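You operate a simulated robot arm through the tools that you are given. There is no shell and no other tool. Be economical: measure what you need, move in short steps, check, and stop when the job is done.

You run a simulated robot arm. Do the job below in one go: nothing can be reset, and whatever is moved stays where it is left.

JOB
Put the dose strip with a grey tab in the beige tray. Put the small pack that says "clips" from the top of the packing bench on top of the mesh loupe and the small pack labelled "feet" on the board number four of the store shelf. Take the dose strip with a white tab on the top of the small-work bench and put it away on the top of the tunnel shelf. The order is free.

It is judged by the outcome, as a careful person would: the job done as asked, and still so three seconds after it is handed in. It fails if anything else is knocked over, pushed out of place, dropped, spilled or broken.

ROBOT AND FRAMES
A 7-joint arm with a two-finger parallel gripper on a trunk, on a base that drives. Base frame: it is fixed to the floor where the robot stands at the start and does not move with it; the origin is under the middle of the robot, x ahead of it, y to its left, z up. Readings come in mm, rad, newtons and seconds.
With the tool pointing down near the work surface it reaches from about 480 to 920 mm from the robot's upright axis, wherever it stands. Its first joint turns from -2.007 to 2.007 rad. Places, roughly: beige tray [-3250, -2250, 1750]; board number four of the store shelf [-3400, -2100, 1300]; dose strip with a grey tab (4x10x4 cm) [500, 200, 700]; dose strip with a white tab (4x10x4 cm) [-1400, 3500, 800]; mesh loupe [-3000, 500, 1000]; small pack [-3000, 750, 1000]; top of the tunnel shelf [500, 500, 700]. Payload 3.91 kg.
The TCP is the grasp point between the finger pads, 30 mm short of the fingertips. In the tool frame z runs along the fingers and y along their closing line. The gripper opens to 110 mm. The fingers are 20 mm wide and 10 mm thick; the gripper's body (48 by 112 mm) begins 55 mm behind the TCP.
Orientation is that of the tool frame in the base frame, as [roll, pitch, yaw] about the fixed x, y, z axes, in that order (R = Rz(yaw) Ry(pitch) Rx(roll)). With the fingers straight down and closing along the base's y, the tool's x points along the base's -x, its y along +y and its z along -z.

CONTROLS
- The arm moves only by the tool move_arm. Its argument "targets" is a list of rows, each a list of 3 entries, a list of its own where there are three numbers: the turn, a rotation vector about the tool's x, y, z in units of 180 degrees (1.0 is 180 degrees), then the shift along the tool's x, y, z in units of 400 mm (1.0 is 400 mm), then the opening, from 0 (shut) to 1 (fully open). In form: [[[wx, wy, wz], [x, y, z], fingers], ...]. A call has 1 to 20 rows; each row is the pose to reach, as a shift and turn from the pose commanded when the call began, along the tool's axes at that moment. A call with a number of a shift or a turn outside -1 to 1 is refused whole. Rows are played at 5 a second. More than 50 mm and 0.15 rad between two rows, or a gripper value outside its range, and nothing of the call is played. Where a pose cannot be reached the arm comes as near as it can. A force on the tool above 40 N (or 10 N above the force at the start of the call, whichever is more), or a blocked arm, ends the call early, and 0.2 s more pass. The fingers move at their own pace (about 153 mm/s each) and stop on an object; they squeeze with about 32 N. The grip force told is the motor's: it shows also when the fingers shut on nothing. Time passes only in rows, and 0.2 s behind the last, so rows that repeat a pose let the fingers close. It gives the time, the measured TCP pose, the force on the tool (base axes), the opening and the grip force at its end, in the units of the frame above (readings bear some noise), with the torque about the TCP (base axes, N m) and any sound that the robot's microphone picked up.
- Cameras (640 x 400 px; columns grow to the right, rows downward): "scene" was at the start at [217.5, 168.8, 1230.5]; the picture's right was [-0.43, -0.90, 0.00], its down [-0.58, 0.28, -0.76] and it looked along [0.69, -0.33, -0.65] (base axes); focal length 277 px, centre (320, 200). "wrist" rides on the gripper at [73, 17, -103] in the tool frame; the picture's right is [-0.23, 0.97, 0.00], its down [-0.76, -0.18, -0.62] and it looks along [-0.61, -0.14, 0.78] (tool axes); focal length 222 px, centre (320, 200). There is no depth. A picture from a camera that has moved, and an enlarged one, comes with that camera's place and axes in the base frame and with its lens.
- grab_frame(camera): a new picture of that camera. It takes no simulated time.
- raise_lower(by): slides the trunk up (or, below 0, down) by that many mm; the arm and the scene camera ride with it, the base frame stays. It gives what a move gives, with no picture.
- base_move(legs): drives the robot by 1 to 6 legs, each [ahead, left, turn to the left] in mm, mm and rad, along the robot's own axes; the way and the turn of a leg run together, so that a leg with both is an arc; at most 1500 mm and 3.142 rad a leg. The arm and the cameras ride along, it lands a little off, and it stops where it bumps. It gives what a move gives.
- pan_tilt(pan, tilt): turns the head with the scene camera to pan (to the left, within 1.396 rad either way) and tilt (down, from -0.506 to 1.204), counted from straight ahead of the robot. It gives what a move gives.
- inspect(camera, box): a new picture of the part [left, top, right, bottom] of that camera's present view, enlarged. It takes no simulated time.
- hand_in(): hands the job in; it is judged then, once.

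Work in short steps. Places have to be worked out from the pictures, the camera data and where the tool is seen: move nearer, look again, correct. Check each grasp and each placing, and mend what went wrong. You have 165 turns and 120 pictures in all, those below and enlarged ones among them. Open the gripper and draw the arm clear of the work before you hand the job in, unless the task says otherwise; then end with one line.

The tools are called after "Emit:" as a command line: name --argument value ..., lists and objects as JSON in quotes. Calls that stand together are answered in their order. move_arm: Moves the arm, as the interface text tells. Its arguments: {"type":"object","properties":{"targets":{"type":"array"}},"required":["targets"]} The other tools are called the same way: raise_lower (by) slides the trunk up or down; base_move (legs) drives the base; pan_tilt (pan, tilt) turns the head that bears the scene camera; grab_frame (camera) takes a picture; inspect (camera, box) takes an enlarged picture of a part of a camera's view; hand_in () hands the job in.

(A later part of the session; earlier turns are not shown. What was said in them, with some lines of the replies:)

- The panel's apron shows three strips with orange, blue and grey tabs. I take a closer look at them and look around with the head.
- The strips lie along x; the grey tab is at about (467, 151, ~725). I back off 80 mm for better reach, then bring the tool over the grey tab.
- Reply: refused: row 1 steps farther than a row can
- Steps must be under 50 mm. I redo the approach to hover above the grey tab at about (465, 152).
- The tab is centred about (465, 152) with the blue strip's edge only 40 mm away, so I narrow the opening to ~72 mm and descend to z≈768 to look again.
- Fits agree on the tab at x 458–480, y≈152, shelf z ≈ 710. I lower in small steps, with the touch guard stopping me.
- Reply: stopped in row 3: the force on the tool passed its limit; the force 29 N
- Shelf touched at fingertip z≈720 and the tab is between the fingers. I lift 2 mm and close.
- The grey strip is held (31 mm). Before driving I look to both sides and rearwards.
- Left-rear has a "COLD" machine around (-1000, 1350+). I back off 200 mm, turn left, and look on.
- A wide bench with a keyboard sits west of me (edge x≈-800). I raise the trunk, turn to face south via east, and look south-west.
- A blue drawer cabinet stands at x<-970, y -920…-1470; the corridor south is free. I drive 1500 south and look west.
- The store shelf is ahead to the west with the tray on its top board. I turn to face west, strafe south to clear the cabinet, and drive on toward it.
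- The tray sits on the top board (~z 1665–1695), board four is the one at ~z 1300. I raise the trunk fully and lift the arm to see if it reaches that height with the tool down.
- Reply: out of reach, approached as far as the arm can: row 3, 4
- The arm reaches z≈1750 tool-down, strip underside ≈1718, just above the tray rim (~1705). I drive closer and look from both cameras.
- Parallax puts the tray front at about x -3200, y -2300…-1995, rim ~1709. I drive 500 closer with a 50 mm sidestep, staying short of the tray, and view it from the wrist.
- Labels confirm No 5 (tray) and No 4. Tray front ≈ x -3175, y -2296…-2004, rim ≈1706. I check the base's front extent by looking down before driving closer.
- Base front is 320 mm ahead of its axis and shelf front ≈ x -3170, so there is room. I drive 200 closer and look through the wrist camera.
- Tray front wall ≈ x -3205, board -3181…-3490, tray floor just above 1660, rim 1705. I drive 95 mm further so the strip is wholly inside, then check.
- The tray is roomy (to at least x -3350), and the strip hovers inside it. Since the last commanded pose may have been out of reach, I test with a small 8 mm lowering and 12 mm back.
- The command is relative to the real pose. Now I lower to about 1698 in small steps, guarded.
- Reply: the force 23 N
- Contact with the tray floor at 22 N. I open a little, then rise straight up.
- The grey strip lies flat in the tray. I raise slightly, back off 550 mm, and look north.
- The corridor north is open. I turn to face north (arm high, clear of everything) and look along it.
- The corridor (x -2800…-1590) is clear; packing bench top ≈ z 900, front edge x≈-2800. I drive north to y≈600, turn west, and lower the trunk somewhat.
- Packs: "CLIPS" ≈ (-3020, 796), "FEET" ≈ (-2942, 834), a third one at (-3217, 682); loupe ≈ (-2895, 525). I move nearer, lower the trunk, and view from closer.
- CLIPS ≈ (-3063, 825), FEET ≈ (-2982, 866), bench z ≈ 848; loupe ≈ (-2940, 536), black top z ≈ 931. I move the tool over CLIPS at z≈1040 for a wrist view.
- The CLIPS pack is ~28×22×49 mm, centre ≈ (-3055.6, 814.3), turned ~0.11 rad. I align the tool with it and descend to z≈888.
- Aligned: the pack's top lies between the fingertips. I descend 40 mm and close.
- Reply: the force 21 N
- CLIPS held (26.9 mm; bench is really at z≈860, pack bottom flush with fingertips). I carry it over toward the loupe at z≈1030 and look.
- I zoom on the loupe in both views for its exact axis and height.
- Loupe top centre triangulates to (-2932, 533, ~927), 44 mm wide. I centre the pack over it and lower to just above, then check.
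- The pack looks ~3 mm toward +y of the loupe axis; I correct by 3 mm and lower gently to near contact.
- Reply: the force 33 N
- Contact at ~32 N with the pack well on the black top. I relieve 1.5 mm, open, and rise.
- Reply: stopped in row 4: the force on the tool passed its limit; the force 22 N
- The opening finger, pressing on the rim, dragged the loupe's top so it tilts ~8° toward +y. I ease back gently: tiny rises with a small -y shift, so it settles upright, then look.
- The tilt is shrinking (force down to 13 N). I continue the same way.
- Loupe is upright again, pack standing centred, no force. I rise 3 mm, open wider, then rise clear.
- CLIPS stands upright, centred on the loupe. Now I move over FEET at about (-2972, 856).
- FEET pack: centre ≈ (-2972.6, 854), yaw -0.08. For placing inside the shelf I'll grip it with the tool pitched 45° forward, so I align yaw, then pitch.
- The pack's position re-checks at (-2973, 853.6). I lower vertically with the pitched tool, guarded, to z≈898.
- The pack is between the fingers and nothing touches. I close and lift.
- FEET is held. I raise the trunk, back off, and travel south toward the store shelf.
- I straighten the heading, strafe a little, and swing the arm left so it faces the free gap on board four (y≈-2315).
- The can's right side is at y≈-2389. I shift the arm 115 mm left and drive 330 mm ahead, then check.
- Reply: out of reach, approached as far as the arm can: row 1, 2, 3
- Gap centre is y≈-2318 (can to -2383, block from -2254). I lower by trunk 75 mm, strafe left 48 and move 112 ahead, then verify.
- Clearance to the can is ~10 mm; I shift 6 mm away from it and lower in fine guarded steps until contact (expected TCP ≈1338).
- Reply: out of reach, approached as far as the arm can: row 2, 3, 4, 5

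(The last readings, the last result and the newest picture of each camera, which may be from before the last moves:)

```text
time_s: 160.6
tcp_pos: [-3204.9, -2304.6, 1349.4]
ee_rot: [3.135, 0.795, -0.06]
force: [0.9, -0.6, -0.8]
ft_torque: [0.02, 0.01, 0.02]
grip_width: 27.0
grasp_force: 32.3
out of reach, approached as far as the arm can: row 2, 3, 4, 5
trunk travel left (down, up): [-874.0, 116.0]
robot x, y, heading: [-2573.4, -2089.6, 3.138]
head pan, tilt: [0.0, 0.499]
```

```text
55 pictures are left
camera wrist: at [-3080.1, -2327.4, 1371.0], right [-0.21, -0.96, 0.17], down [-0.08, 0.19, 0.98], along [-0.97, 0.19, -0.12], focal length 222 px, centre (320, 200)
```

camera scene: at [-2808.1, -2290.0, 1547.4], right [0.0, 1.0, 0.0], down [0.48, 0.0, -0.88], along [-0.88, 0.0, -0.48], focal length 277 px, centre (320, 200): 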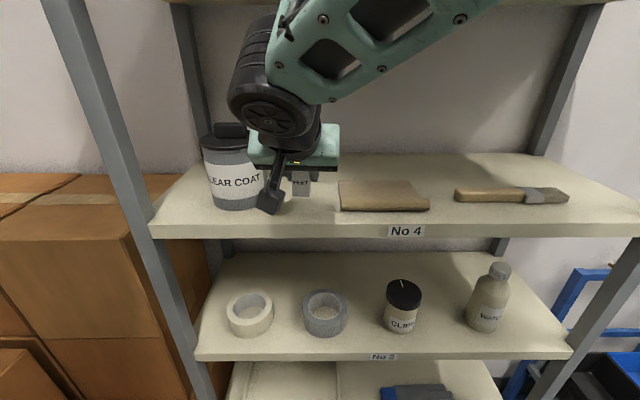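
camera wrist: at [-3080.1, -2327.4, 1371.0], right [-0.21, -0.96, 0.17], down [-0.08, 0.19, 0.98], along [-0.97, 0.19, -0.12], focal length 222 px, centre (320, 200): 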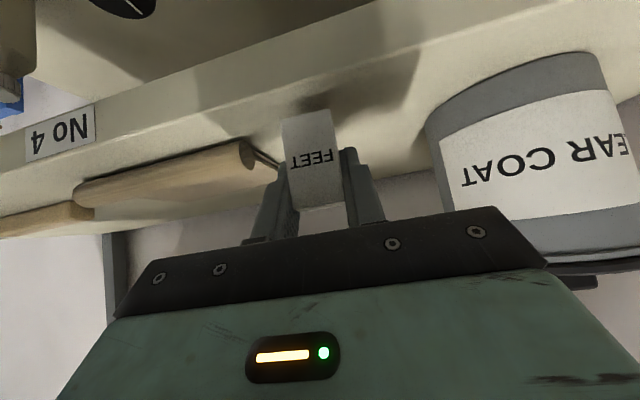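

The arm is at a joint limit, so I drive 15 mm deeper and use the trunk for the last lowering.

Emit:
base_move --legs '[[15, 3, 0]]'

Emit:
raise_lower --by -8

Emit:
inspect --camera "wrist" --box '[240, 80, 400, 200]'

```text
time_s: 161.4
tcp_pos: [-3220.2, -2307.6, 1349.6]
ee_rot: [3.133, 0.794, -0.061]
force: [0.1, -0.3, 0.5]
ft_torque: [-0.01, 0.01, -0.01]
grip_width: 26.9
grasp_force: 31.6
trunk travel left (down, up): [-874.0, 116.0]
robot x, y, heading: [-2590.0, -2090.3, 3.137]
head pan, tilt: [0.0, 0.499]
```

```text
time_s: 161.9
tcp_pos: [-3221.2, -2306.0, 1341.4]
ee_rot: [3.135, 0.797, -0.062]
force: [-0.1, 0.0, 0.1]
ft_torque: [-0.03, -0.01, 0.01]
grip_width: 26.7
grasp_force: 32.2
trunk travel left (down, up): [-866.0, 124.0]
robot x, y, heading: [-2587.6, -2086.6, 3.137]
head pan, tilt: [0.0, 0.499]
```

```text
3.33 times, centred on (320, 140) of wrist
camera zoom: at [-3095.0, -2330.5, 1363.0], right [-0.21, -0.96, 0.17], down [-0.08, 0.19, 0.98], along [-0.97, 0.19, -0.12], focal length 740 px, centre (320, 400)
```

zoom: 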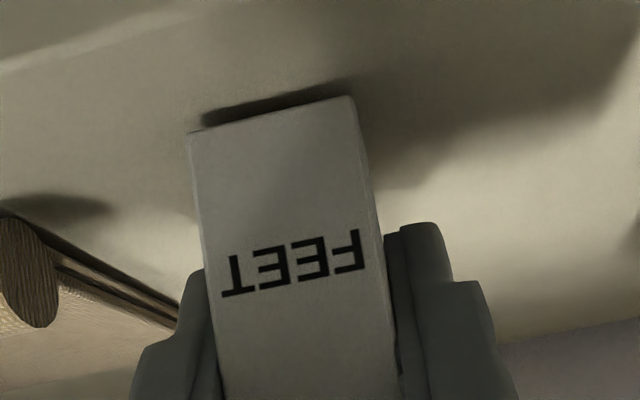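

The contact shadow shows a gap of a few mm. I lower the trunk another 3 mm.

Emit:
raise_lower --by -3

Emit:
raise_lower --by -1.5

Emit:
inspect --camera "wrist" --box '[240, 80, 400, 200]'

```text
time_s: 162.5
tcp_pos: [-3220.1, -2306.7, 1340.1]
ee_rot: [3.131, 0.795, -0.061]
force: [0.0, 0.5, 1.3]
ft_torque: [0.01, 0.01, 0.02]
grip_width: 26.9
grasp_force: 31.8
trunk travel left (down, up): [-863.0, 127.0]
robot x, y, heading: [-2588.0, -2093.2, 3.137]
head pan, tilt: [0.0, 0.499]
```

```text
time_s: 163.0
tcp_pos: [-3220.3, -2307.1, 1337.9]
ee_rot: [3.128, 0.795, -0.062]
force: [-1.3, -0.7, 14.2]
ft_torque: [0.14, -0.01, 0.04]
grip_width: 27.0
grasp_force: 31.8
trunk travel left (down, up): [-862.0, 128.0]
robot x, y, heading: [-2588.3, -2090.3, 3.134]
head pan, tilt: [0.0, 0.499]
```

```text
3.33 times, centred on (320, 140) of wrist
camera zoom: at [-3095.0, -2330.4, 1359.9], right [-0.21, -0.96, 0.17], down [-0.08, 0.19, 0.98], along [-0.97, 0.19, -0.11], focal length 740 px, centre (320, 400)
```

zoom: 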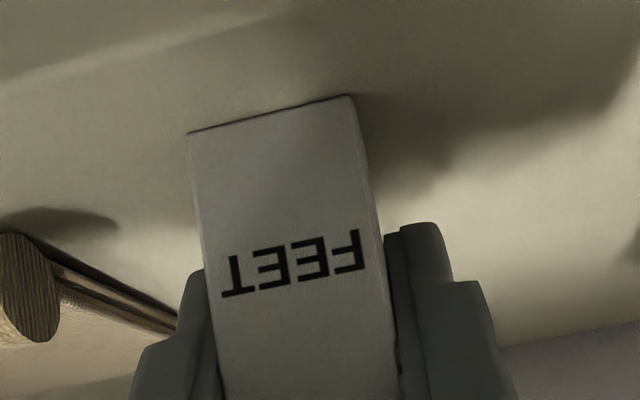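

Pack stands flat on board four (14 N). I open gradually, then back the base straight out.

Emit:
move_arm --targets '[[[0, 0, 0], [0, 0, 0], 0.3], [[0, 0, 0], [0, 0, 0], 0.38], [[0, 0, 0], [0, 0, 0], 0.45], [[0, 0, 0], [0, 0, 0], 0.45]]'

Emit:
inspect --camera "wrist" --box '[200, 60, 440, 240]'

```text
time_s: 164.0
tcp_pos: [-3220.4, -2306.8, 1336.9]
ee_rot: [3.133, 0.794, -0.06]
force: [-0.6, -0.2, -0.6]
ft_torque: [-0.01, 0.03, 0.01]
grip_width: 49.4
grasp_force: 0.1
trunk travel left (down, up): [-862.0, 128.0]
robot x, y, heading: [-2592.0, -2090.4, 3.141]
head pan, tilt: [0.0, 0.499]
```

```text
2.22 times, centred on (320, 150) of wrist
camera zoom: at [-3095.0, -2330.5, 1358.6], right [-0.21, -0.96, 0.17], down [-0.08, 0.19, 0.98], along [-0.97, 0.19, -0.12], focal length 494 px, centre (320, 311)
```

zoom: 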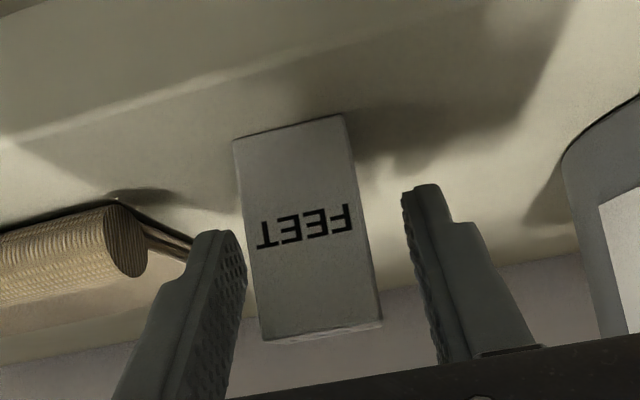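

FEET stands free between the open fingers. I back straight out and check.

Emit:
base_move --legs '[[-400, 0, 0]]'

Emit:
grab_frame --camera "scene"

```text
time_s: 166.5
tcp_pos: [-2816.0, -2307.5, 1336.9]
ee_rot: [3.133, 0.793, -0.065]
force: [-0.2, -0.2, 0.4]
ft_torque: [0.05, 0.03, 0.0]
grip_width: 49.4
grasp_force: 0.1
trunk travel left (down, up): [-862.0, 128.0]
robot x, y, heading: [-2184.0, -2095.1, 3.131]
head pan, tilt: [0.0, 0.499]
```

```text
51 pictures are left
camera scene: at [-2419.3, -2294.5, 1534.9], right [0.01, 1.0, 0.0], down [0.48, 0.0, -0.88], along [-0.88, 0.01, -0.48], focal length 277 px, centre (320, 200)
```

scene: 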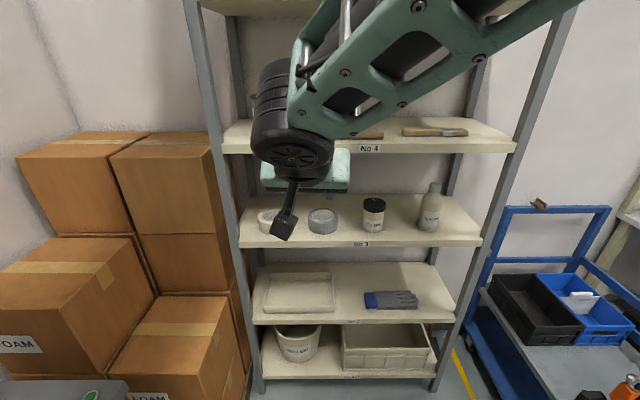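

I bring the tool back to straight-down and centre the arm, then look at board four.

Emit:
move_arm --targets '[[[0, 0.042, 0], [0, -0.03, 0], 0.5], [[0, 0.084, 0], [0, -0.06, 0], 0.5], [[0, 0.126, 0], [0, -0.1, 0], 0.5], [[0, 0.168, 0], [0, -0.15, 0], 0.5], [[0, 0.21, 0], [0, -0.2, 0], 0.5], [[0, 0.252, 0], [0, -0.3, 0], 0.5], [[0, 0.252, 0], [0, -0.4, 0], 0.5], [[0, 0.252, 0], [0, -0.5, 0], 0.5]]'

Emit:
inspect --camera "scene" --box '[180, 0, 540, 225]'

```text
time_s: 168.3
tcp_pos: [-2804.7, -2105.6, 1335.1]
ee_rot: [3.135, 0.002, -0.056]
force: [0.7, 0.1, 0.5]
ft_torque: [0.03, 0.01, 0.01]
grip_width: 55.0
grasp_force: 0.1
out of reach, approached as far as the arm can: row 5, 6
trunk travel left (down, up): [-862.0, 128.0]
robot x, y, heading: [-2178.5, -2092.3, 3.13]
head pan, tilt: [0.0, 0.499]
```

```text
1.78 times, centred on (360, 112) of scene
camera zoom: at [-2419.2, -2294.9, 1534.8], right [0.01, 1.0, 0.0], down [0.48, 0.0, -0.88], along [-0.88, 0.01, -0.48], focal length 493 px, centre (249, 356)
```

zoom: 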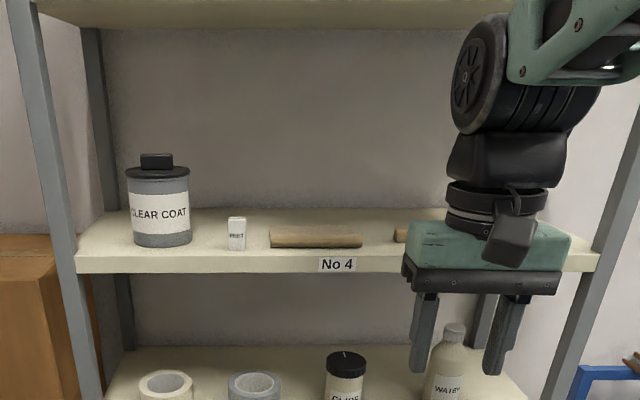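

FEET stands cleanly on board No 4. Now I turn north and drive up the corridor toward the small-work bench.

Emit:
base_move --legs '[[0, 0, -1.56], [1300, 0, 0], [1300, 0, 0], [900, 0, 0]]'

Emit:
pan_tilt --pan -0.3 --tilt 0.35

Emit:
grab_frame --camera "scene"

```text
time_s: 189.1
tcp_pos: [-2047.5, 2011.6, 1336.3]
ee_rot: [3.135, 0.002, -1.669]
force: [-0.1, -0.5, 0.5]
ft_torque: [-0.01, -0.01, 0.0]
grip_width: 55.2
grasp_force: 0.1
trunk travel left (down, up): [-862.0, 128.0]
robot x, y, heading: [-2058.8, 1389.0, 1.526]
head pan, tilt: [0.0, 0.499]
```

```text
time_s: 189.8
tcp_pos: [-2047.7, 2011.9, 1335.4]
ee_rot: [3.134, 0.003, -1.669]
force: [0.2, -0.5, -0.3]
ft_torque: [0.02, 0.0, -0.05]
grip_width: 55.0
grasp_force: 0.0
trunk travel left (down, up): [-862.0, 128.0]
robot x, y, heading: [-2059.4, 1391.0, 1.522]
head pan, tilt: [-0.3, 0.351]
```

```text
49 pictures are left
camera scene: at [-2226.6, 1628.7, 1548.5], right [0.94, -0.34, 0.0], down [-0.12, -0.32, -0.94], along [0.32, 0.88, -0.34], focal length 277 px, centre (320, 200)
```

scene: 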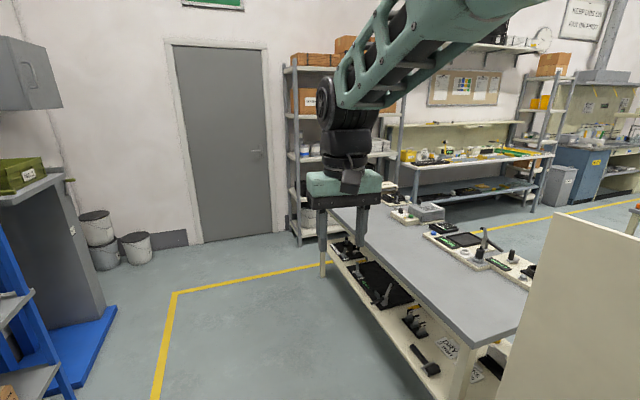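

The grey table with small instruments reaches to about (-1510, 3380); its far end matches the small-work bench. I drive up along its west side.

Emit:
base_move --legs '[[0, 100, 0.05], [1450, 0, 0]]'

Emit:
pan_tilt --pan -1.2 --tilt 0.6

Emit:
grab_frame --camera "scene"

```text
time_s: 197.8
tcp_pos: [-2199.1, 3448.6, 1335.4]
ee_rot: [3.134, 0.003, -1.608]
force: [0.8, -0.2, 0.5]
ft_torque: [0.03, -0.01, 0.0]
grip_width: 54.8
grasp_force: 0.0
trunk travel left (down, up): [-862.0, 128.0]
robot x, y, heading: [-2171.8, 2821.3, 1.583]
head pan, tilt: [-0.3, 0.351]
```

```text
time_s: 198.9
tcp_pos: [-2200.1, 3448.8, 1335.3]
ee_rot: [3.135, 0.004, -1.608]
force: [0.2, 0.5, -0.3]
ft_torque: [-0.03, 0.03, 0.04]
grip_width: 54.9
grasp_force: 0.1
trunk travel left (down, up): [-862.0, 128.0]
robot x, y, heading: [-2166.4, 2826.6, 1.584]
head pan, tilt: [-1.201, 0.6]
```

```text
48 pictures are left
camera scene: at [-2298.4, 2999.2, 1525.8], right [0.37, -0.93, 0.0], down [-0.52, -0.21, -0.83], along [0.77, 0.31, -0.56], focal length 277 px, centre (320, 200)
```

scene: 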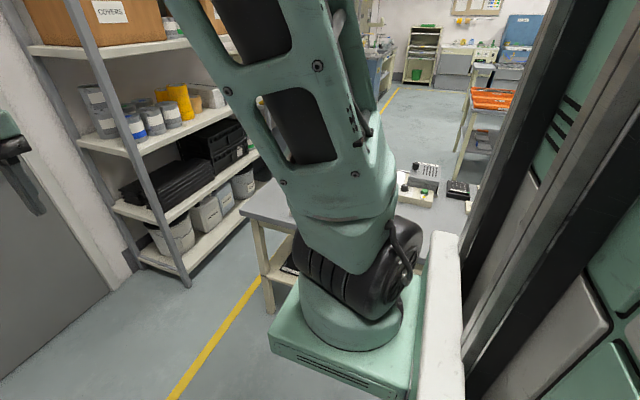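

I turn to face east toward the bench and look down at it.

Emit:
base_move --legs '[[0, 0, -1.57]]'

Emit:
pan_tilt --pan 0.1 --tilt 0.6

Emit:
grab_frame --camera "scene"

```text
time_s: 203.1
tcp_pos: [-1551.5, 2862.1, 1336.1]
ee_rot: [3.133, 0.002, 3.119]
force: [0.3, 0.2, -0.6]
ft_torque: [0.01, -0.04, 0.02]
grip_width: 54.9
grasp_force: 0.1
trunk travel left (down, up): [-862.0, 128.0]
robot x, y, heading: [-2171.0, 2824.8, 0.029]
head pan, tilt: [-1.201, 0.6]
```

```text
time_s: 204.6
tcp_pos: [-1551.0, 2862.2, 1336.9]
ee_rot: [3.135, 0.001, 3.12]
force: [-0.6, -0.2, 0.5]
ft_torque: [-0.02, 0.0, -0.01]
grip_width: 55.0
grasp_force: 0.1
trunk travel left (down, up): [-862.0, 128.0]
robot x, y, heading: [-2173.0, 2827.5, 0.03]
head pan, tilt: [0.099, 0.6]
```

```text
47 pictures are left
camera scene: at [-1949.3, 3046.6, 1525.8], right [0.13, -0.99, 0.0], down [-0.56, -0.07, -0.83], along [0.82, 0.1, -0.56], focal length 277 px, centre (320, 200)
```

scene: 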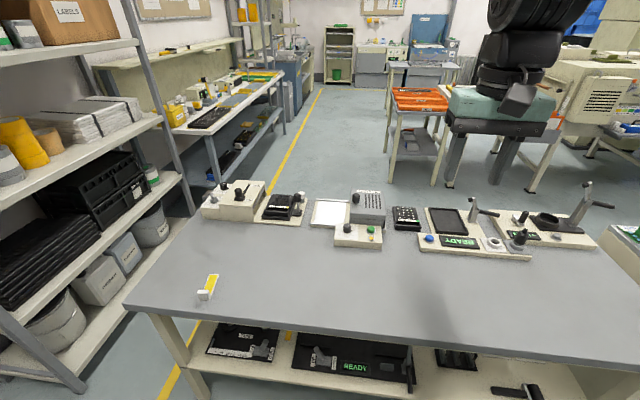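

The white-tab strip lies at the bench's near-left corner, tab ≈ (-1450, 3470), running away along +x. I strafe left, move up, and lower the trunk.

Emit:
base_move --legs '[[0, 500, 0], [80, 0, 0]]'

Emit:
raise_lower --by -370

Emit:
grab_frame --camera "wrist"

Emit:
grab_frame --camera "scene"

```text
time_s: 208.2
tcp_pos: [-1482.7, 3357.5, 1336.8]
ee_rot: [3.135, 0.002, 3.117]
force: [0.3, -0.3, 0.3]
ft_torque: [0.04, 0.01, -0.03]
grip_width: 55.0
grasp_force: 0.0
trunk travel left (down, up): [-862.0, 128.0]
robot x, y, heading: [-2104.2, 3325.7, 0.022]
head pan, tilt: [0.099, 0.6]
```

```text
time_s: 211.8
tcp_pos: [-1482.6, 3358.1, 966.7]
ee_rot: [3.134, 0.002, 3.115]
force: [0.3, -0.5, 0.2]
ft_torque: [0.03, 0.01, 0.02]
grip_width: 54.9
grasp_force: 0.0
trunk travel left (down, up): [-492.0, 498.0]
robot x, y, heading: [-2107.2, 3326.3, 0.026]
head pan, tilt: [0.099, 0.6]
```

```text
46 pictures are left
camera wrist: at [-1553.7, 3376.8, 1069.4], right [0.25, 0.97, 0.01], down [0.76, -0.2, 0.62], along [0.6, -0.15, -0.78], focal length 222 px, centre (320, 200)
```

wrist: 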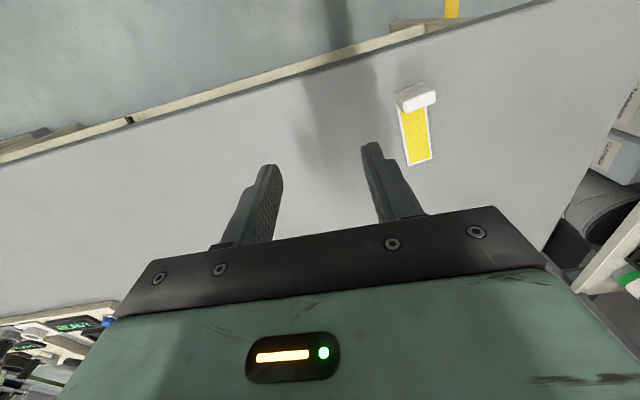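

```text
45 pictures are left
camera scene: at [-1880.5, 3544.9, 1155.8], right [0.12, -0.99, 0.0], down [-0.56, -0.07, -0.83], along [0.82, 0.1, -0.56], focal length 277 px, centre (320, 200)
```

scene: 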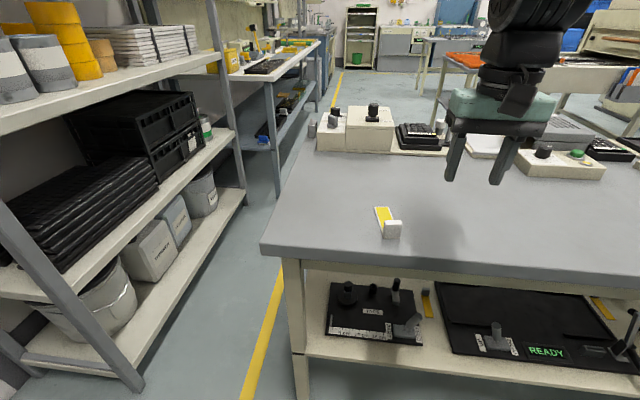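

Tab triangulates to (-1471, 3460, ~822), strip axis turned ≈0.12 rad. I move above it, aligned, at z≈880.

Emit:
move_arm --targets '[[[0, 0, -0.015], [-0.008, 0.085, 0.06], 0.65], [[0, 0, -0.03], [-0.016, 0.17, 0.13], 0.65], [[0, 0, -0.046], [-0.024, 0.256, 0.2], 0.65]]'

Emit:
grab_frame --camera "wrist"

Emit:
inspect --camera "scene" --box '[300, 140, 500, 265]'

```text
time_s: 212.6
tcp_pos: [-1520.4, 3442.0, 913.8]
ee_rot: [3.135, 0.005, -3.024]
force: [0.5, 0.1, -0.5]
ft_torque: [0.02, -0.01, -0.01]
grip_width: 71.4
grasp_force: 0.1
out of reach, approached as far as the arm can: row 1, 2, 3
trunk travel left (down, up): [-492.0, 498.0]
robot x, y, heading: [-2103.1, 3325.7, 0.021]
head pan, tilt: [0.099, 0.6]
```

```text
44 pictures are left
camera wrist: at [-1592.6, 3449.7, 1017.1], right [0.11, 0.99, 0.01], down [0.77, -0.09, 0.63], along [0.62, -0.06, -0.78], focal length 222 px, centre (320, 200)
```

wrist: 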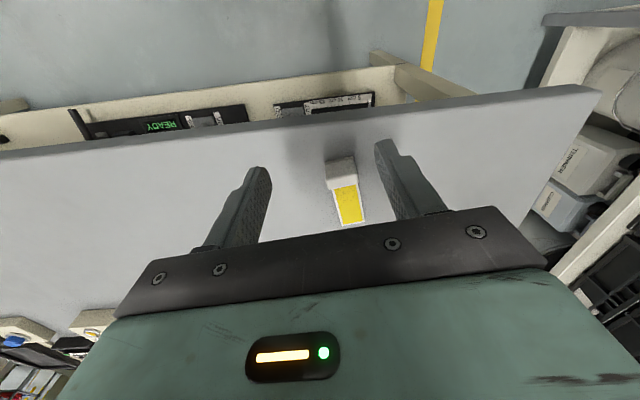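

```text
3.20 times, centred on (400, 202) of scene
camera zoom: at [-1880.4, 3544.8, 1155.8], right [0.12, -0.99, 0.0], down [-0.56, -0.07, -0.83], along [0.82, 0.1, -0.56], focal length 887 px, centre (64, 192)
```

zoom: 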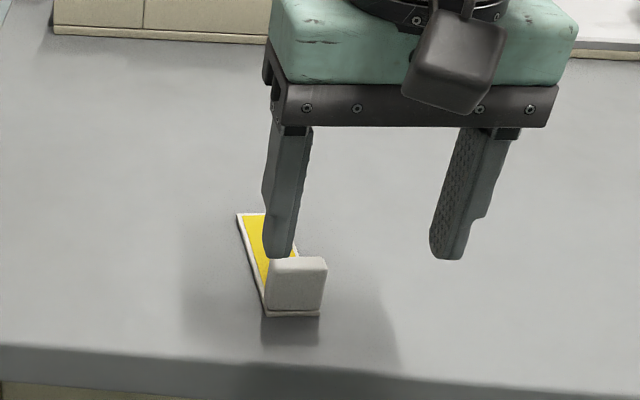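

The arm is at an awkward limit, but orientation matches the strip (≈0.12 rad). I use base and trunk instead: 47 ahead, 17 left, then trunk down 60.

Emit:
base_move --legs '[[47, 17, 0]]'

Emit:
raise_lower --by -55

Emit:
grab_frame --camera "wrist"

```text
time_s: 213.5
tcp_pos: [-1473.7, 3460.9, 913.3]
ee_rot: [3.134, 0.006, -3.024]
force: [-0.3, 0.4, 0.2]
ft_torque: [-0.01, 0.0, -0.02]
grip_width: 71.3
grasp_force: 0.1
trunk travel left (down, up): [-492.0, 498.0]
robot x, y, heading: [-2055.5, 3345.8, 0.023]
head pan, tilt: [0.099, 0.6]
```

```text
time_s: 214.5
tcp_pos: [-1473.1, 3461.1, 858.4]
ee_rot: [3.133, 0.005, -3.025]
force: [-0.1, 0.6, -0.3]
ft_torque: [-0.02, -0.01, -0.02]
grip_width: 71.5
grasp_force: 0.0
trunk travel left (down, up): [-437.0, 553.0]
robot x, y, heading: [-2056.4, 3341.7, 0.023]
head pan, tilt: [0.099, 0.6]
```

```text
42 pictures are left
camera wrist: at [-1546.0, 3467.8, 962.3], right [0.11, 0.99, 0.01], down [0.77, -0.09, 0.63], along [0.62, -0.06, -0.78], focal length 222 px, centre (320, 200)
```

wrist: 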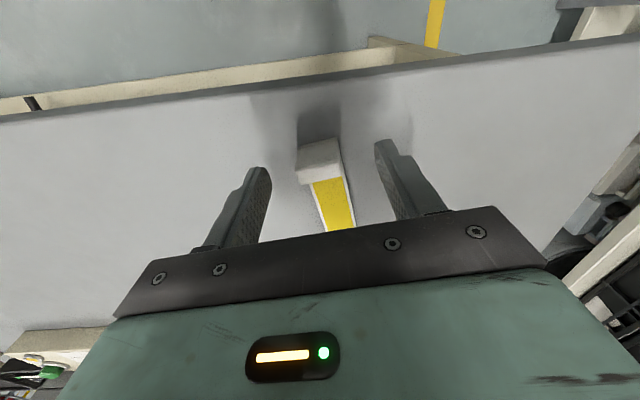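

Aligned like the first grasp. I lower the trunk in small steps until the bench is felt.

Emit:
raise_lower --by -12

Emit:
raise_lower --by -4

Emit:
inspect --camera "wrist" --box '[200, 100, 440, 250]'

```text
time_s: 215.1
tcp_pos: [-1473.8, 3458.9, 847.3]
ee_rot: [3.135, 0.006, -3.024]
force: [0.0, -0.1, 0.2]
ft_torque: [0.0, 0.01, 0.01]
grip_width: 71.4
grasp_force: 0.1
trunk travel left (down, up): [-425.0, 565.0]
robot x, y, heading: [-2057.7, 3342.9, 0.025]
head pan, tilt: [0.099, 0.6]
```

```text
time_s: 215.6
tcp_pos: [-1473.2, 3459.9, 842.2]
ee_rot: [3.134, 0.004, -3.025]
force: [1.1, 0.1, 0.3]
ft_torque: [-0.03, -0.02, -0.01]
grip_width: 71.6
grasp_force: 0.1
trunk travel left (down, up): [-421.0, 569.0]
robot x, y, heading: [-2057.4, 3343.2, 0.021]
head pan, tilt: [0.099, 0.6]
```

```text
2.67 times, centred on (320, 175) of wrist
camera zoom: at [-1546.1, 3467.8, 946.3], right [0.11, 0.99, 0.01], down [0.77, -0.09, 0.63], along [0.62, -0.06, -0.78], focal length 592 px, centre (320, 267)
```

zoom: 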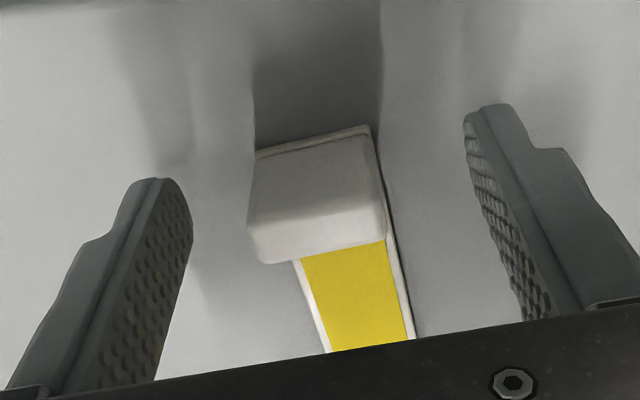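

No contact yet; a few more millimetres.

Emit:
raise_lower --by -4

Emit:
raise_lower --by -3

Emit:
inspect --camera "scene" --box '[300, 140, 500, 265]'

```text
time_s: 216.1
tcp_pos: [-1473.5, 3460.2, 838.6]
ee_rot: [3.135, 0.004, -3.025]
force: [-1.2, 0.1, -0.9]
ft_torque: [-0.03, -0.02, -0.01]
grip_width: 71.5
grasp_force: 0.0
trunk travel left (down, up): [-417.0, 573.0]
robot x, y, heading: [-2055.9, 3343.3, 0.02]
head pan, tilt: [0.099, 0.6]
```

```text
time_s: 216.6
tcp_pos: [-1474.0, 3460.4, 836.3]
ee_rot: [3.134, 0.007, -3.024]
force: [0.0, -0.2, -0.3]
ft_torque: [0.01, 0.0, -0.01]
grip_width: 71.4
grasp_force: 0.1
trunk travel left (down, up): [-414.0, 576.0]
robot x, y, heading: [-2057.1, 3343.3, 0.024]
head pan, tilt: [0.099, 0.6]
```

```text
3.20 times, centred on (400, 202) of scene
camera zoom: at [-1834.1, 3563.0, 1077.8], right [0.12, -0.99, 0.0], down [-0.56, -0.07, -0.83], along [0.82, 0.1, -0.56], focal length 887 px, centre (64, 192)
```

zoom: 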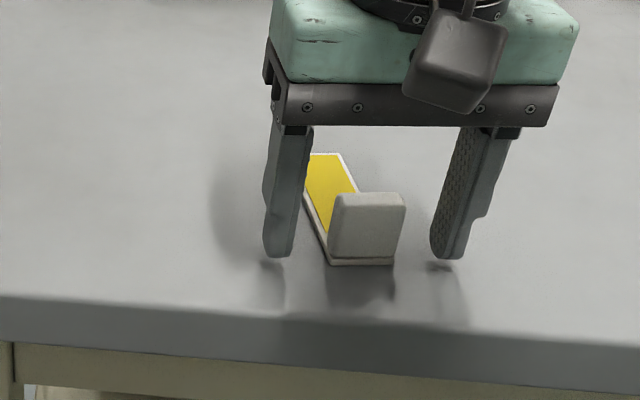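

Tips still ~4 mm above the bench. I lower 3 mm more, which is enough for a good grip, and close.

Emit:
raise_lower --by -3

Emit:
move_arm --targets '[[[0, 0, 0], [0, 0, 0], 0.45], [[0, 0, 0], [0, 0, 0], 0.2], [[0, 0, 0], [0, 0, 0], 0.2], [[0, 0, 0], [0, 0, 0], 0.2]]'

Emit:
raise_lower --by 150

Emit:
grab_frame --camera "wrist"

```text
time_s: 217.2
tcp_pos: [-1474.2, 3460.7, 833.8]
ee_rot: [3.134, 0.007, -3.025]
force: [-0.8, 0.1, -0.1]
ft_torque: [0.02, 0.0, 0.01]
grip_width: 71.5
grasp_force: 0.0
trunk travel left (down, up): [-411.0, 579.0]
robot x, y, heading: [-2058.3, 3344.4, 0.023]
head pan, tilt: [0.099, 0.6]
```

```text
time_s: 218.2
tcp_pos: [-1472.7, 3459.9, 832.3]
ee_rot: [3.135, 0.003, -3.027]
force: [-0.2, 0.5, -0.2]
ft_torque: [-0.01, 0.02, 0.0]
grip_width: 31.0
grasp_force: 31.5
trunk travel left (down, up): [-411.0, 579.0]
robot x, y, heading: [-2057.2, 3348.0, 0.017]
head pan, tilt: [0.099, 0.6]
```

```text
time_s: 219.9
tcp_pos: [-1474.3, 3460.5, 982.5]
ee_rot: [3.135, 0.005, -3.025]
force: [0.0, -0.4, 0.1]
ft_torque: [0.01, -0.01, -0.02]
grip_width: 31.1
grasp_force: 31.7
trunk travel left (down, up): [-561.0, 429.0]
robot x, y, heading: [-2056.3, 3341.5, 0.025]
head pan, tilt: [0.099, 0.6]
```

```text
39 pictures are left
camera wrist: at [-1546.1, 3467.8, 1086.3], right [0.11, 0.99, 0.01], down [0.77, -0.09, 0.63], along [0.62, -0.06, -0.78], focal length 222 px, centre (320, 200)
```

wrist: 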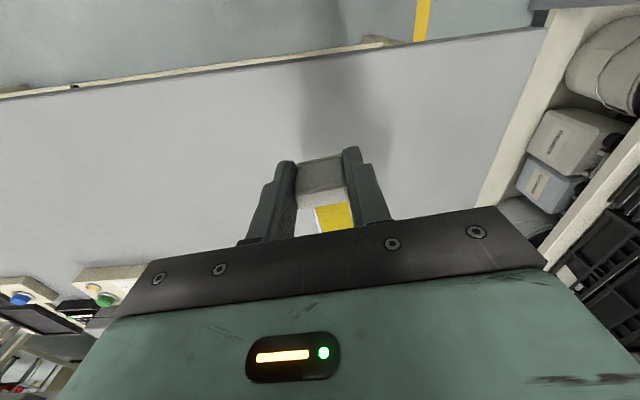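

White-tab strip is held (31 mm). I raise, back off 230, turn south, and head back down the corridor.

Emit:
raise_lower --by 200

Emit:
base_move --legs '[[-230, 0, 0], [0, 0, -1.595], [1300, 0, 0], [1300, 0, 0]]'

```text
time_s: 222.1
tcp_pos: [-1474.0, 3459.4, 1182.2]
ee_rot: [3.135, 0.005, -3.024]
force: [-0.5, 0.5, -0.3]
ft_torque: [0.04, -0.01, -0.06]
grip_width: 31.0
grasp_force: 32.2
trunk travel left (down, up): [-761.0, 229.0]
robot x, y, heading: [-2056.8, 3345.3, 0.028]
head pan, tilt: [0.099, 0.6]
```

```text
time_s: 239.8
tcp_pos: [-2185.1, 182.6, 1181.7]
ee_rot: [3.134, 0.005, 1.664]
force: [0.0, 0.0, 0.8]
ft_torque: [0.01, -0.02, 0.01]
grip_width: 31.0
grasp_force: 32.2
trunk travel left (down, up): [-761.0, 229.0]
robot x, y, heading: [-2289.3, 769.1, -1.572]
head pan, tilt: [0.099, 0.6]
```

On course. I continue south to y≈-2040, turn east, and drive along the southern aisle.

Emit:
base_move --legs '[[1400, 60, 0], [1410, 0, 0], [0, 0, 1.572]]'

Emit:
pan_tilt --pan 0.25 --tilt 0.5

Emit:
grab_frame --camera "scene"

```text
time_s: 257.2
tcp_pos: [-1645.4, -1907.9, 1182.9]
ee_rot: [3.136, 0.004, -3.025]
force: [-0.3, 0.0, -0.6]
ft_torque: [-0.01, 0.03, -0.02]
grip_width: 31.0
grasp_force: 31.8
trunk travel left (down, up): [-761.0, 229.0]
robot x, y, heading: [-2228.9, -2026.9, 0.027]
head pan, tilt: [0.099, 0.6]
```

```text
time_s: 257.9
tcp_pos: [-1645.5, -1908.2, 1183.7]
ee_rot: [3.136, 0.004, -3.025]
force: [0.2, 1.5, -0.9]
ft_torque: [0.0, 0.02, -0.03]
grip_width: 30.8
grasp_force: 32.2
trunk travel left (down, up): [-761.0, 229.0]
robot x, y, heading: [-2228.2, -2024.8, 0.018]
head pan, tilt: [0.25, 0.499]
```

```text
38 pictures are left
camera scene: at [-2005.7, -1791.9, 1433.9], right [0.27, -0.96, 0.0], down [-0.46, -0.13, -0.88], along [0.85, 0.24, -0.48], focal length 277 px, centre (320, 200)
```

scene: 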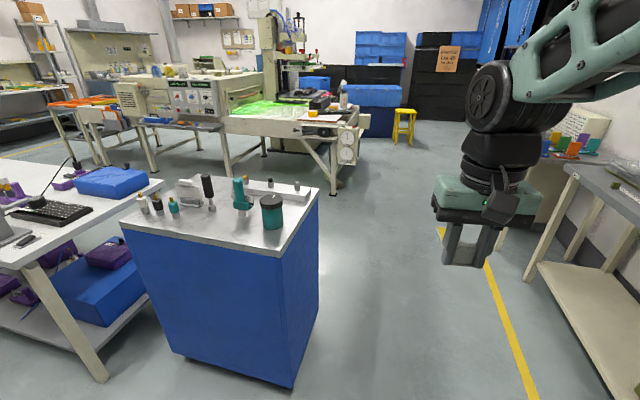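

The aisle is clear past the cabinet. I drive east, then turn north and go up to the tunnel.

Emit:
base_move --legs '[[1400, 0, 0], [520, 0, 0], [0, 0, 1.545]]'

Emit:
base_move --legs '[[1400, 0, 0], [580, 0, 0]]'

```text
time_s: 271.4
tcp_pos: [-387.8, -1391.3, 1183.9]
ee_rot: [3.135, 0.004, -1.481]
force: [-0.4, -0.9, -0.1]
ft_torque: [0.01, 0.0, -0.02]
grip_width: 31.3
grasp_force: 32.7
trunk travel left (down, up): [-761.0, 229.0]
robot x, y, heading: [-287.7, -1979.7, 1.567]
head pan, tilt: [0.25, 0.499]
```

```text
time_s: 281.2
tcp_pos: [-388.4, 574.1, 1183.1]
ee_rot: [3.134, 0.007, -1.473]
force: [0.4, 0.2, 0.4]
ft_torque: [-0.02, 0.01, -0.01]
grip_width: 31.2
grasp_force: 32.0
trunk travel left (down, up): [-761.0, 229.0]
robot x, y, heading: [-280.3, -11.8, 1.575]
head pan, tilt: [0.25, 0.499]
```

I turn to face the tunnel with the strip parallel to the others, and lower the trunk partly.

Emit:
base_move --legs '[[0, 0, -1.665]]'

Emit:
raise_lower --by -280

Emit:
pan_tilt --pan 0 --tilt 0.7

Emit:
grab_frame --camera "scene"

```text
time_s: 285.6
tcp_pos: [307.9, 54.0, 1182.4]
ee_rot: [3.134, 0.006, -3.108]
force: [-0.3, -0.6, 0.5]
ft_torque: [0.0, 0.01, 0.0]
grip_width: 31.0
grasp_force: 32.2
trunk travel left (down, up): [-761.0, 229.0]
robot x, y, heading: [-287.2, -10.1, -0.064]
head pan, tilt: [0.25, 0.499]
```

```text
time_s: 288.4
tcp_pos: [308.9, 53.2, 903.1]
ee_rot: [3.135, 0.005, -3.109]
force: [-0.1, -0.4, -0.4]
ft_torque: [0.0, 0.03, -0.02]
grip_width: 31.1
grasp_force: 32.2
trunk travel left (down, up): [-481.0, 509.0]
robot x, y, heading: [-283.7, -10.5, -0.063]
head pan, tilt: [0.25, 0.499]
```

```text
time_s: 289.2
tcp_pos: [308.6, 54.1, 902.8]
ee_rot: [3.135, 0.005, -3.109]
force: [0.2, -1.4, 0.4]
ft_torque: [0.02, 0.03, 0.03]
grip_width: 31.0
grasp_force: 32.2
trunk travel left (down, up): [-481.0, 509.0]
robot x, y, heading: [-284.7, -13.1, -0.059]
head pan, tilt: [0.0, 0.7]
```

```text
37 pictures are left
camera scene: at [-45.6, 178.4, 1136.2], right [-0.06, -1.0, 0.0], down [-0.64, 0.04, -0.77], along [0.76, -0.05, -0.64], focal length 277 px, centre (320, 200)
```

scene: 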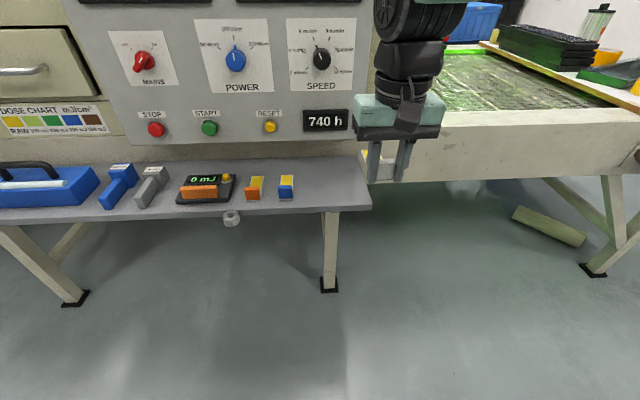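

Shelf's free stretch is y≈40–210 beside the blue strip. I move so the tab comes to about (468, 144), where the grey one lay, then lower the trunk.

Emit:
base_move --legs '[[154, 99, 0]]'

Emit:
raise_lower --by -120

Emit:
grab_frame --camera "wrist"

Emit:
grab_frame --camera "scene"

```text
time_s: 290.7
tcp_pos: [468.9, 142.9, 902.7]
ee_rot: [3.134, 0.002, -3.11]
force: [-4.7, -1.0, -1.0]
ft_torque: [-0.02, 0.19, -0.08]
grip_width: 30.9
grasp_force: 32.0
trunk travel left (down, up): [-481.0, 509.0]
robot x, y, heading: [-122.4, 75.0, -0.062]
head pan, tilt: [0.0, 0.7]
```

```text
time_s: 292.2
tcp_pos: [468.7, 142.2, 783.6]
ee_rot: [3.135, 0.003, -3.109]
force: [-1.1, 0.5, -1.5]
ft_torque: [0.01, 0.01, -0.04]
grip_width: 31.1
grasp_force: 32.0
trunk travel left (down, up): [-361.0, 630.0]
robot x, y, heading: [-124.1, 77.1, -0.063]
head pan, tilt: [0.0, 0.7]
```

```text
36 pictures are left
camera wrist: at [397.0, 157.2, 886.3], right [0.2, 0.98, 0.01], down [0.76, -0.16, 0.62], along [0.61, -0.12, -0.78], focal length 222 px, centre (320, 200)
```

wrist: 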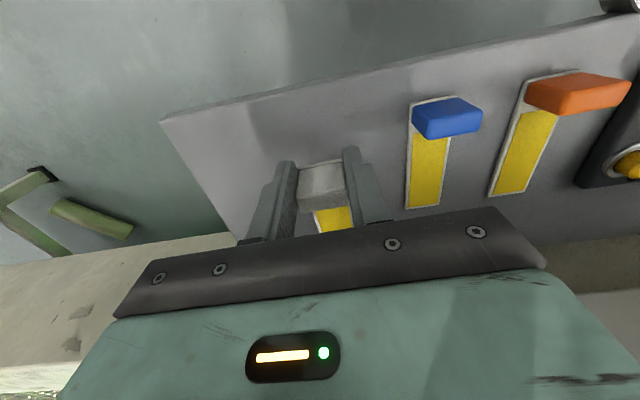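

```text
35 pictures are left
camera scene: at [114.8, 267.9, 1016.2], right [-0.06, -1.0, 0.0], down [-0.64, 0.04, -0.76], along [0.76, -0.05, -0.64], focal length 277 px, centre (320, 200)
```

scene: 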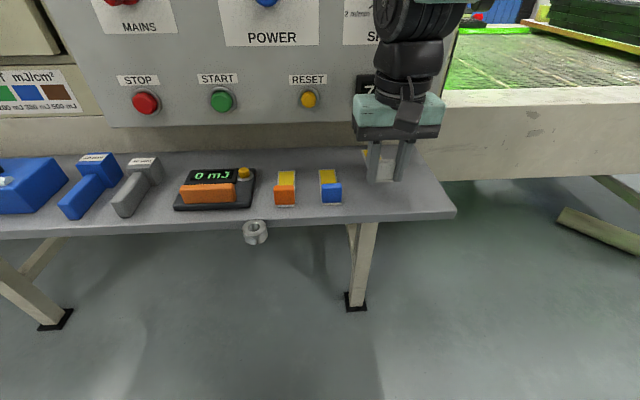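

Well placed, ~80 mm from the blue strip. I lower in steps to contact (expected TCP ≈752).

Emit:
raise_lower --by -26

Emit:
raise_lower --by -3

Emit:
raise_lower --by -2

Emit:
inspect --camera "scene" --box '[310, 80, 470, 220]'

```text
time_s: 292.9
tcp_pos: [468.3, 141.7, 756.7]
ee_rot: [3.135, 0.003, -3.111]
force: [-0.7, 1.1, 0.2]
ft_torque: [0.03, -0.01, 0.0]
grip_width: 31.1
grasp_force: 31.8
trunk travel left (down, up): [-334.0, 656.0]
robot x, y, heading: [-125.0, 79.7, -0.057]
head pan, tilt: [0.0, 0.7]
```

```text
time_s: 293.4
tcp_pos: [468.2, 143.1, 754.7]
ee_rot: [3.134, 0.004, -3.11]
force: [0.2, 0.3, -0.5]
ft_torque: [0.0, 0.02, 0.01]
grip_width: 31.1
grasp_force: 32.3
trunk travel left (down, up): [-332.0, 658.0]
robot x, y, heading: [-125.4, 77.9, -0.064]
head pan, tilt: [0.0, 0.7]
```

```text
time_s: 293.9
tcp_pos: [468.3, 143.6, 752.6]
ee_rot: [3.135, 0.007, -3.11]
force: [-1.3, 0.0, 7.5]
ft_torque: [-0.09, -0.59, -0.01]
grip_width: 30.9
grasp_force: 32.1
trunk travel left (down, up): [-330.0, 660.0]
robot x, y, heading: [-123.6, 79.4, -0.065]
head pan, tilt: [0.0, 0.7]
```

```text
2.86 times, centred on (390, 150) of scene
camera zoom: at [114.6, 267.9, 985.4], right [-0.06, -1.0, 0.0], down [-0.64, 0.04, -0.77], along [0.76, -0.05, -0.64], focal length 792 px, centre (120, 343)
```

zoom: 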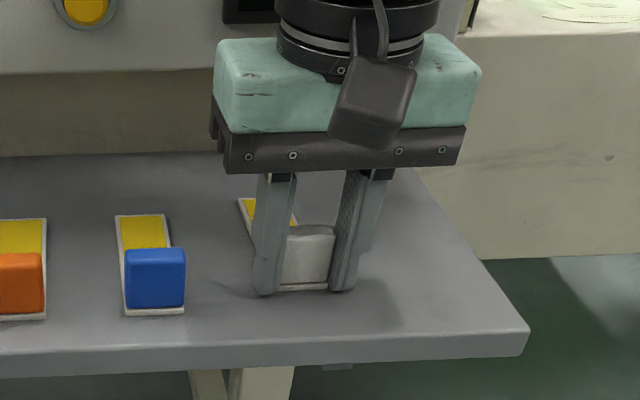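

First contact (7.5 N, at the far end). One more mm, then I open and rise.

Emit:
raise_lower --by -1.2

Emit:
move_arm --targets '[[[0, 0, 0], [0, 0, 0], 0.35], [[0, 0, 0], [0, 0, 0], 0.5], [[0, 0, 0], [0, 0, 0], 0.6], [[0, 0, 0], [0, 0, 0], 0.6]]'

Emit:
raise_lower --by 150

Emit:
grab_frame --camera "wrist"

```text
time_s: 294.5
tcp_pos: [468.4, 143.6, 751.5]
ee_rot: [3.132, 0.006, -3.111]
force: [-1.1, 0.4, 21.2]
ft_torque: [-0.13, -0.72, -0.02]
grip_width: 31.0
grasp_force: 32.1
trunk travel left (down, up): [-328.0, 662.0]
robot x, y, heading: [-121.5, 76.3, -0.061]
head pan, tilt: [0.0, 0.7]
```

```text
time_s: 295.5
tcp_pos: [469.2, 141.8, 749.7]
ee_rot: [3.136, 0.004, -3.11]
force: [-0.5, 3.2, 2.3]
ft_torque: [-0.03, 0.02, -0.06]
grip_width: 64.9
grasp_force: 0.0
trunk travel left (down, up): [-328.0, 662.0]
robot x, y, heading: [-122.3, 82.7, -0.064]
head pan, tilt: [0.0, 0.7]
```

```text
time_s: 297.2
tcp_pos: [469.2, 143.6, 900.2]
ee_rot: [3.133, 0.004, -3.11]
force: [0.3, 0.3, -1.0]
ft_torque: [0.02, 0.0, 0.01]
grip_width: 66.4
grasp_force: 0.1
trunk travel left (down, up): [-478.0, 512.0]
robot x, y, heading: [-120.5, 75.5, -0.064]
head pan, tilt: [0.0, 0.7]
```

```text
33 pictures are left
camera wrist: at [397.0, 157.2, 1004.1], right [0.2, 0.98, 0.01], down [0.76, -0.16, 0.62], along [0.61, -0.12, -0.78], focal length 222 px, centre (320, 200)
```

wrist: 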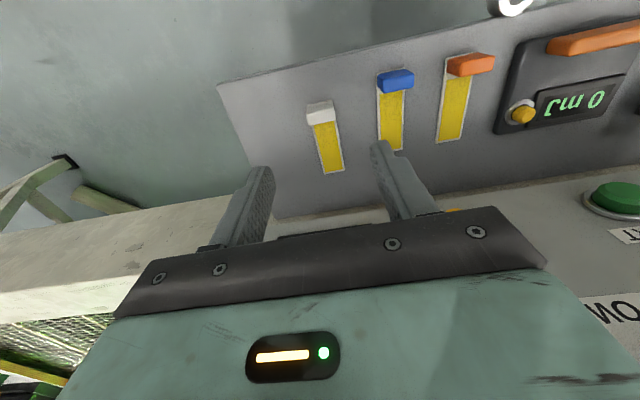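

The white-tab strip lies flat on the tunnel shelf. I draw the robot back and hand in.

Emit:
base_move --legs '[[-200, 0, 0]]'

Emit:
grab_frame --camera "scene"

```text
time_s: 298.8
tcp_pos: [265.4, 158.1, 901.5]
ee_rot: [3.134, 0.003, -3.105]
force: [-0.4, 1.6, -0.1]
ft_torque: [-0.04, -0.04, 0.01]
grip_width: 66.3
grasp_force: 0.0
trunk travel left (down, up): [-478.0, 512.0]
robot x, y, heading: [-325.5, 89.4, -0.06]
head pan, tilt: [0.0, 0.7]
```

```text
32 pictures are left
camera scene: at [-89.1, 281.4, 1134.0], right [-0.06, -1.0, 0.0], down [-0.64, 0.04, -0.76], along [0.76, -0.04, -0.64], focal length 277 px, centre (320, 200)
```

scene: 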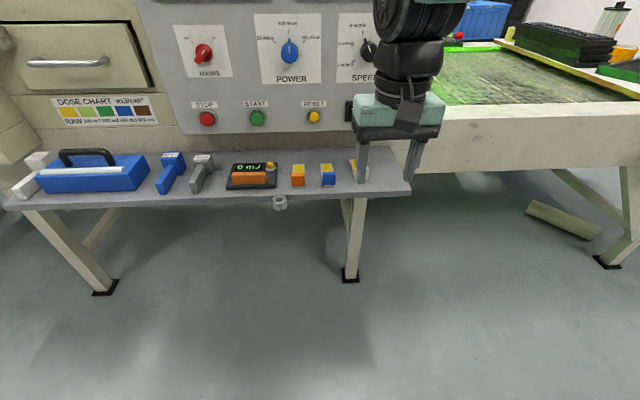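

All four items are in place and the arm is clear with the gripper open, so I hand in.

Emit:
hand_in

```text
The job is handed in.
```

The job is handed in: the grey-tab strip is in the beige tray, CLIPS is on the mesh loupe, FEET is on board four, and the white-tab strip is on the tunnel shelf; the loupe tipped about 8° as I released CLIPS, but I eased it upright and CLIPS stayed standing on it.
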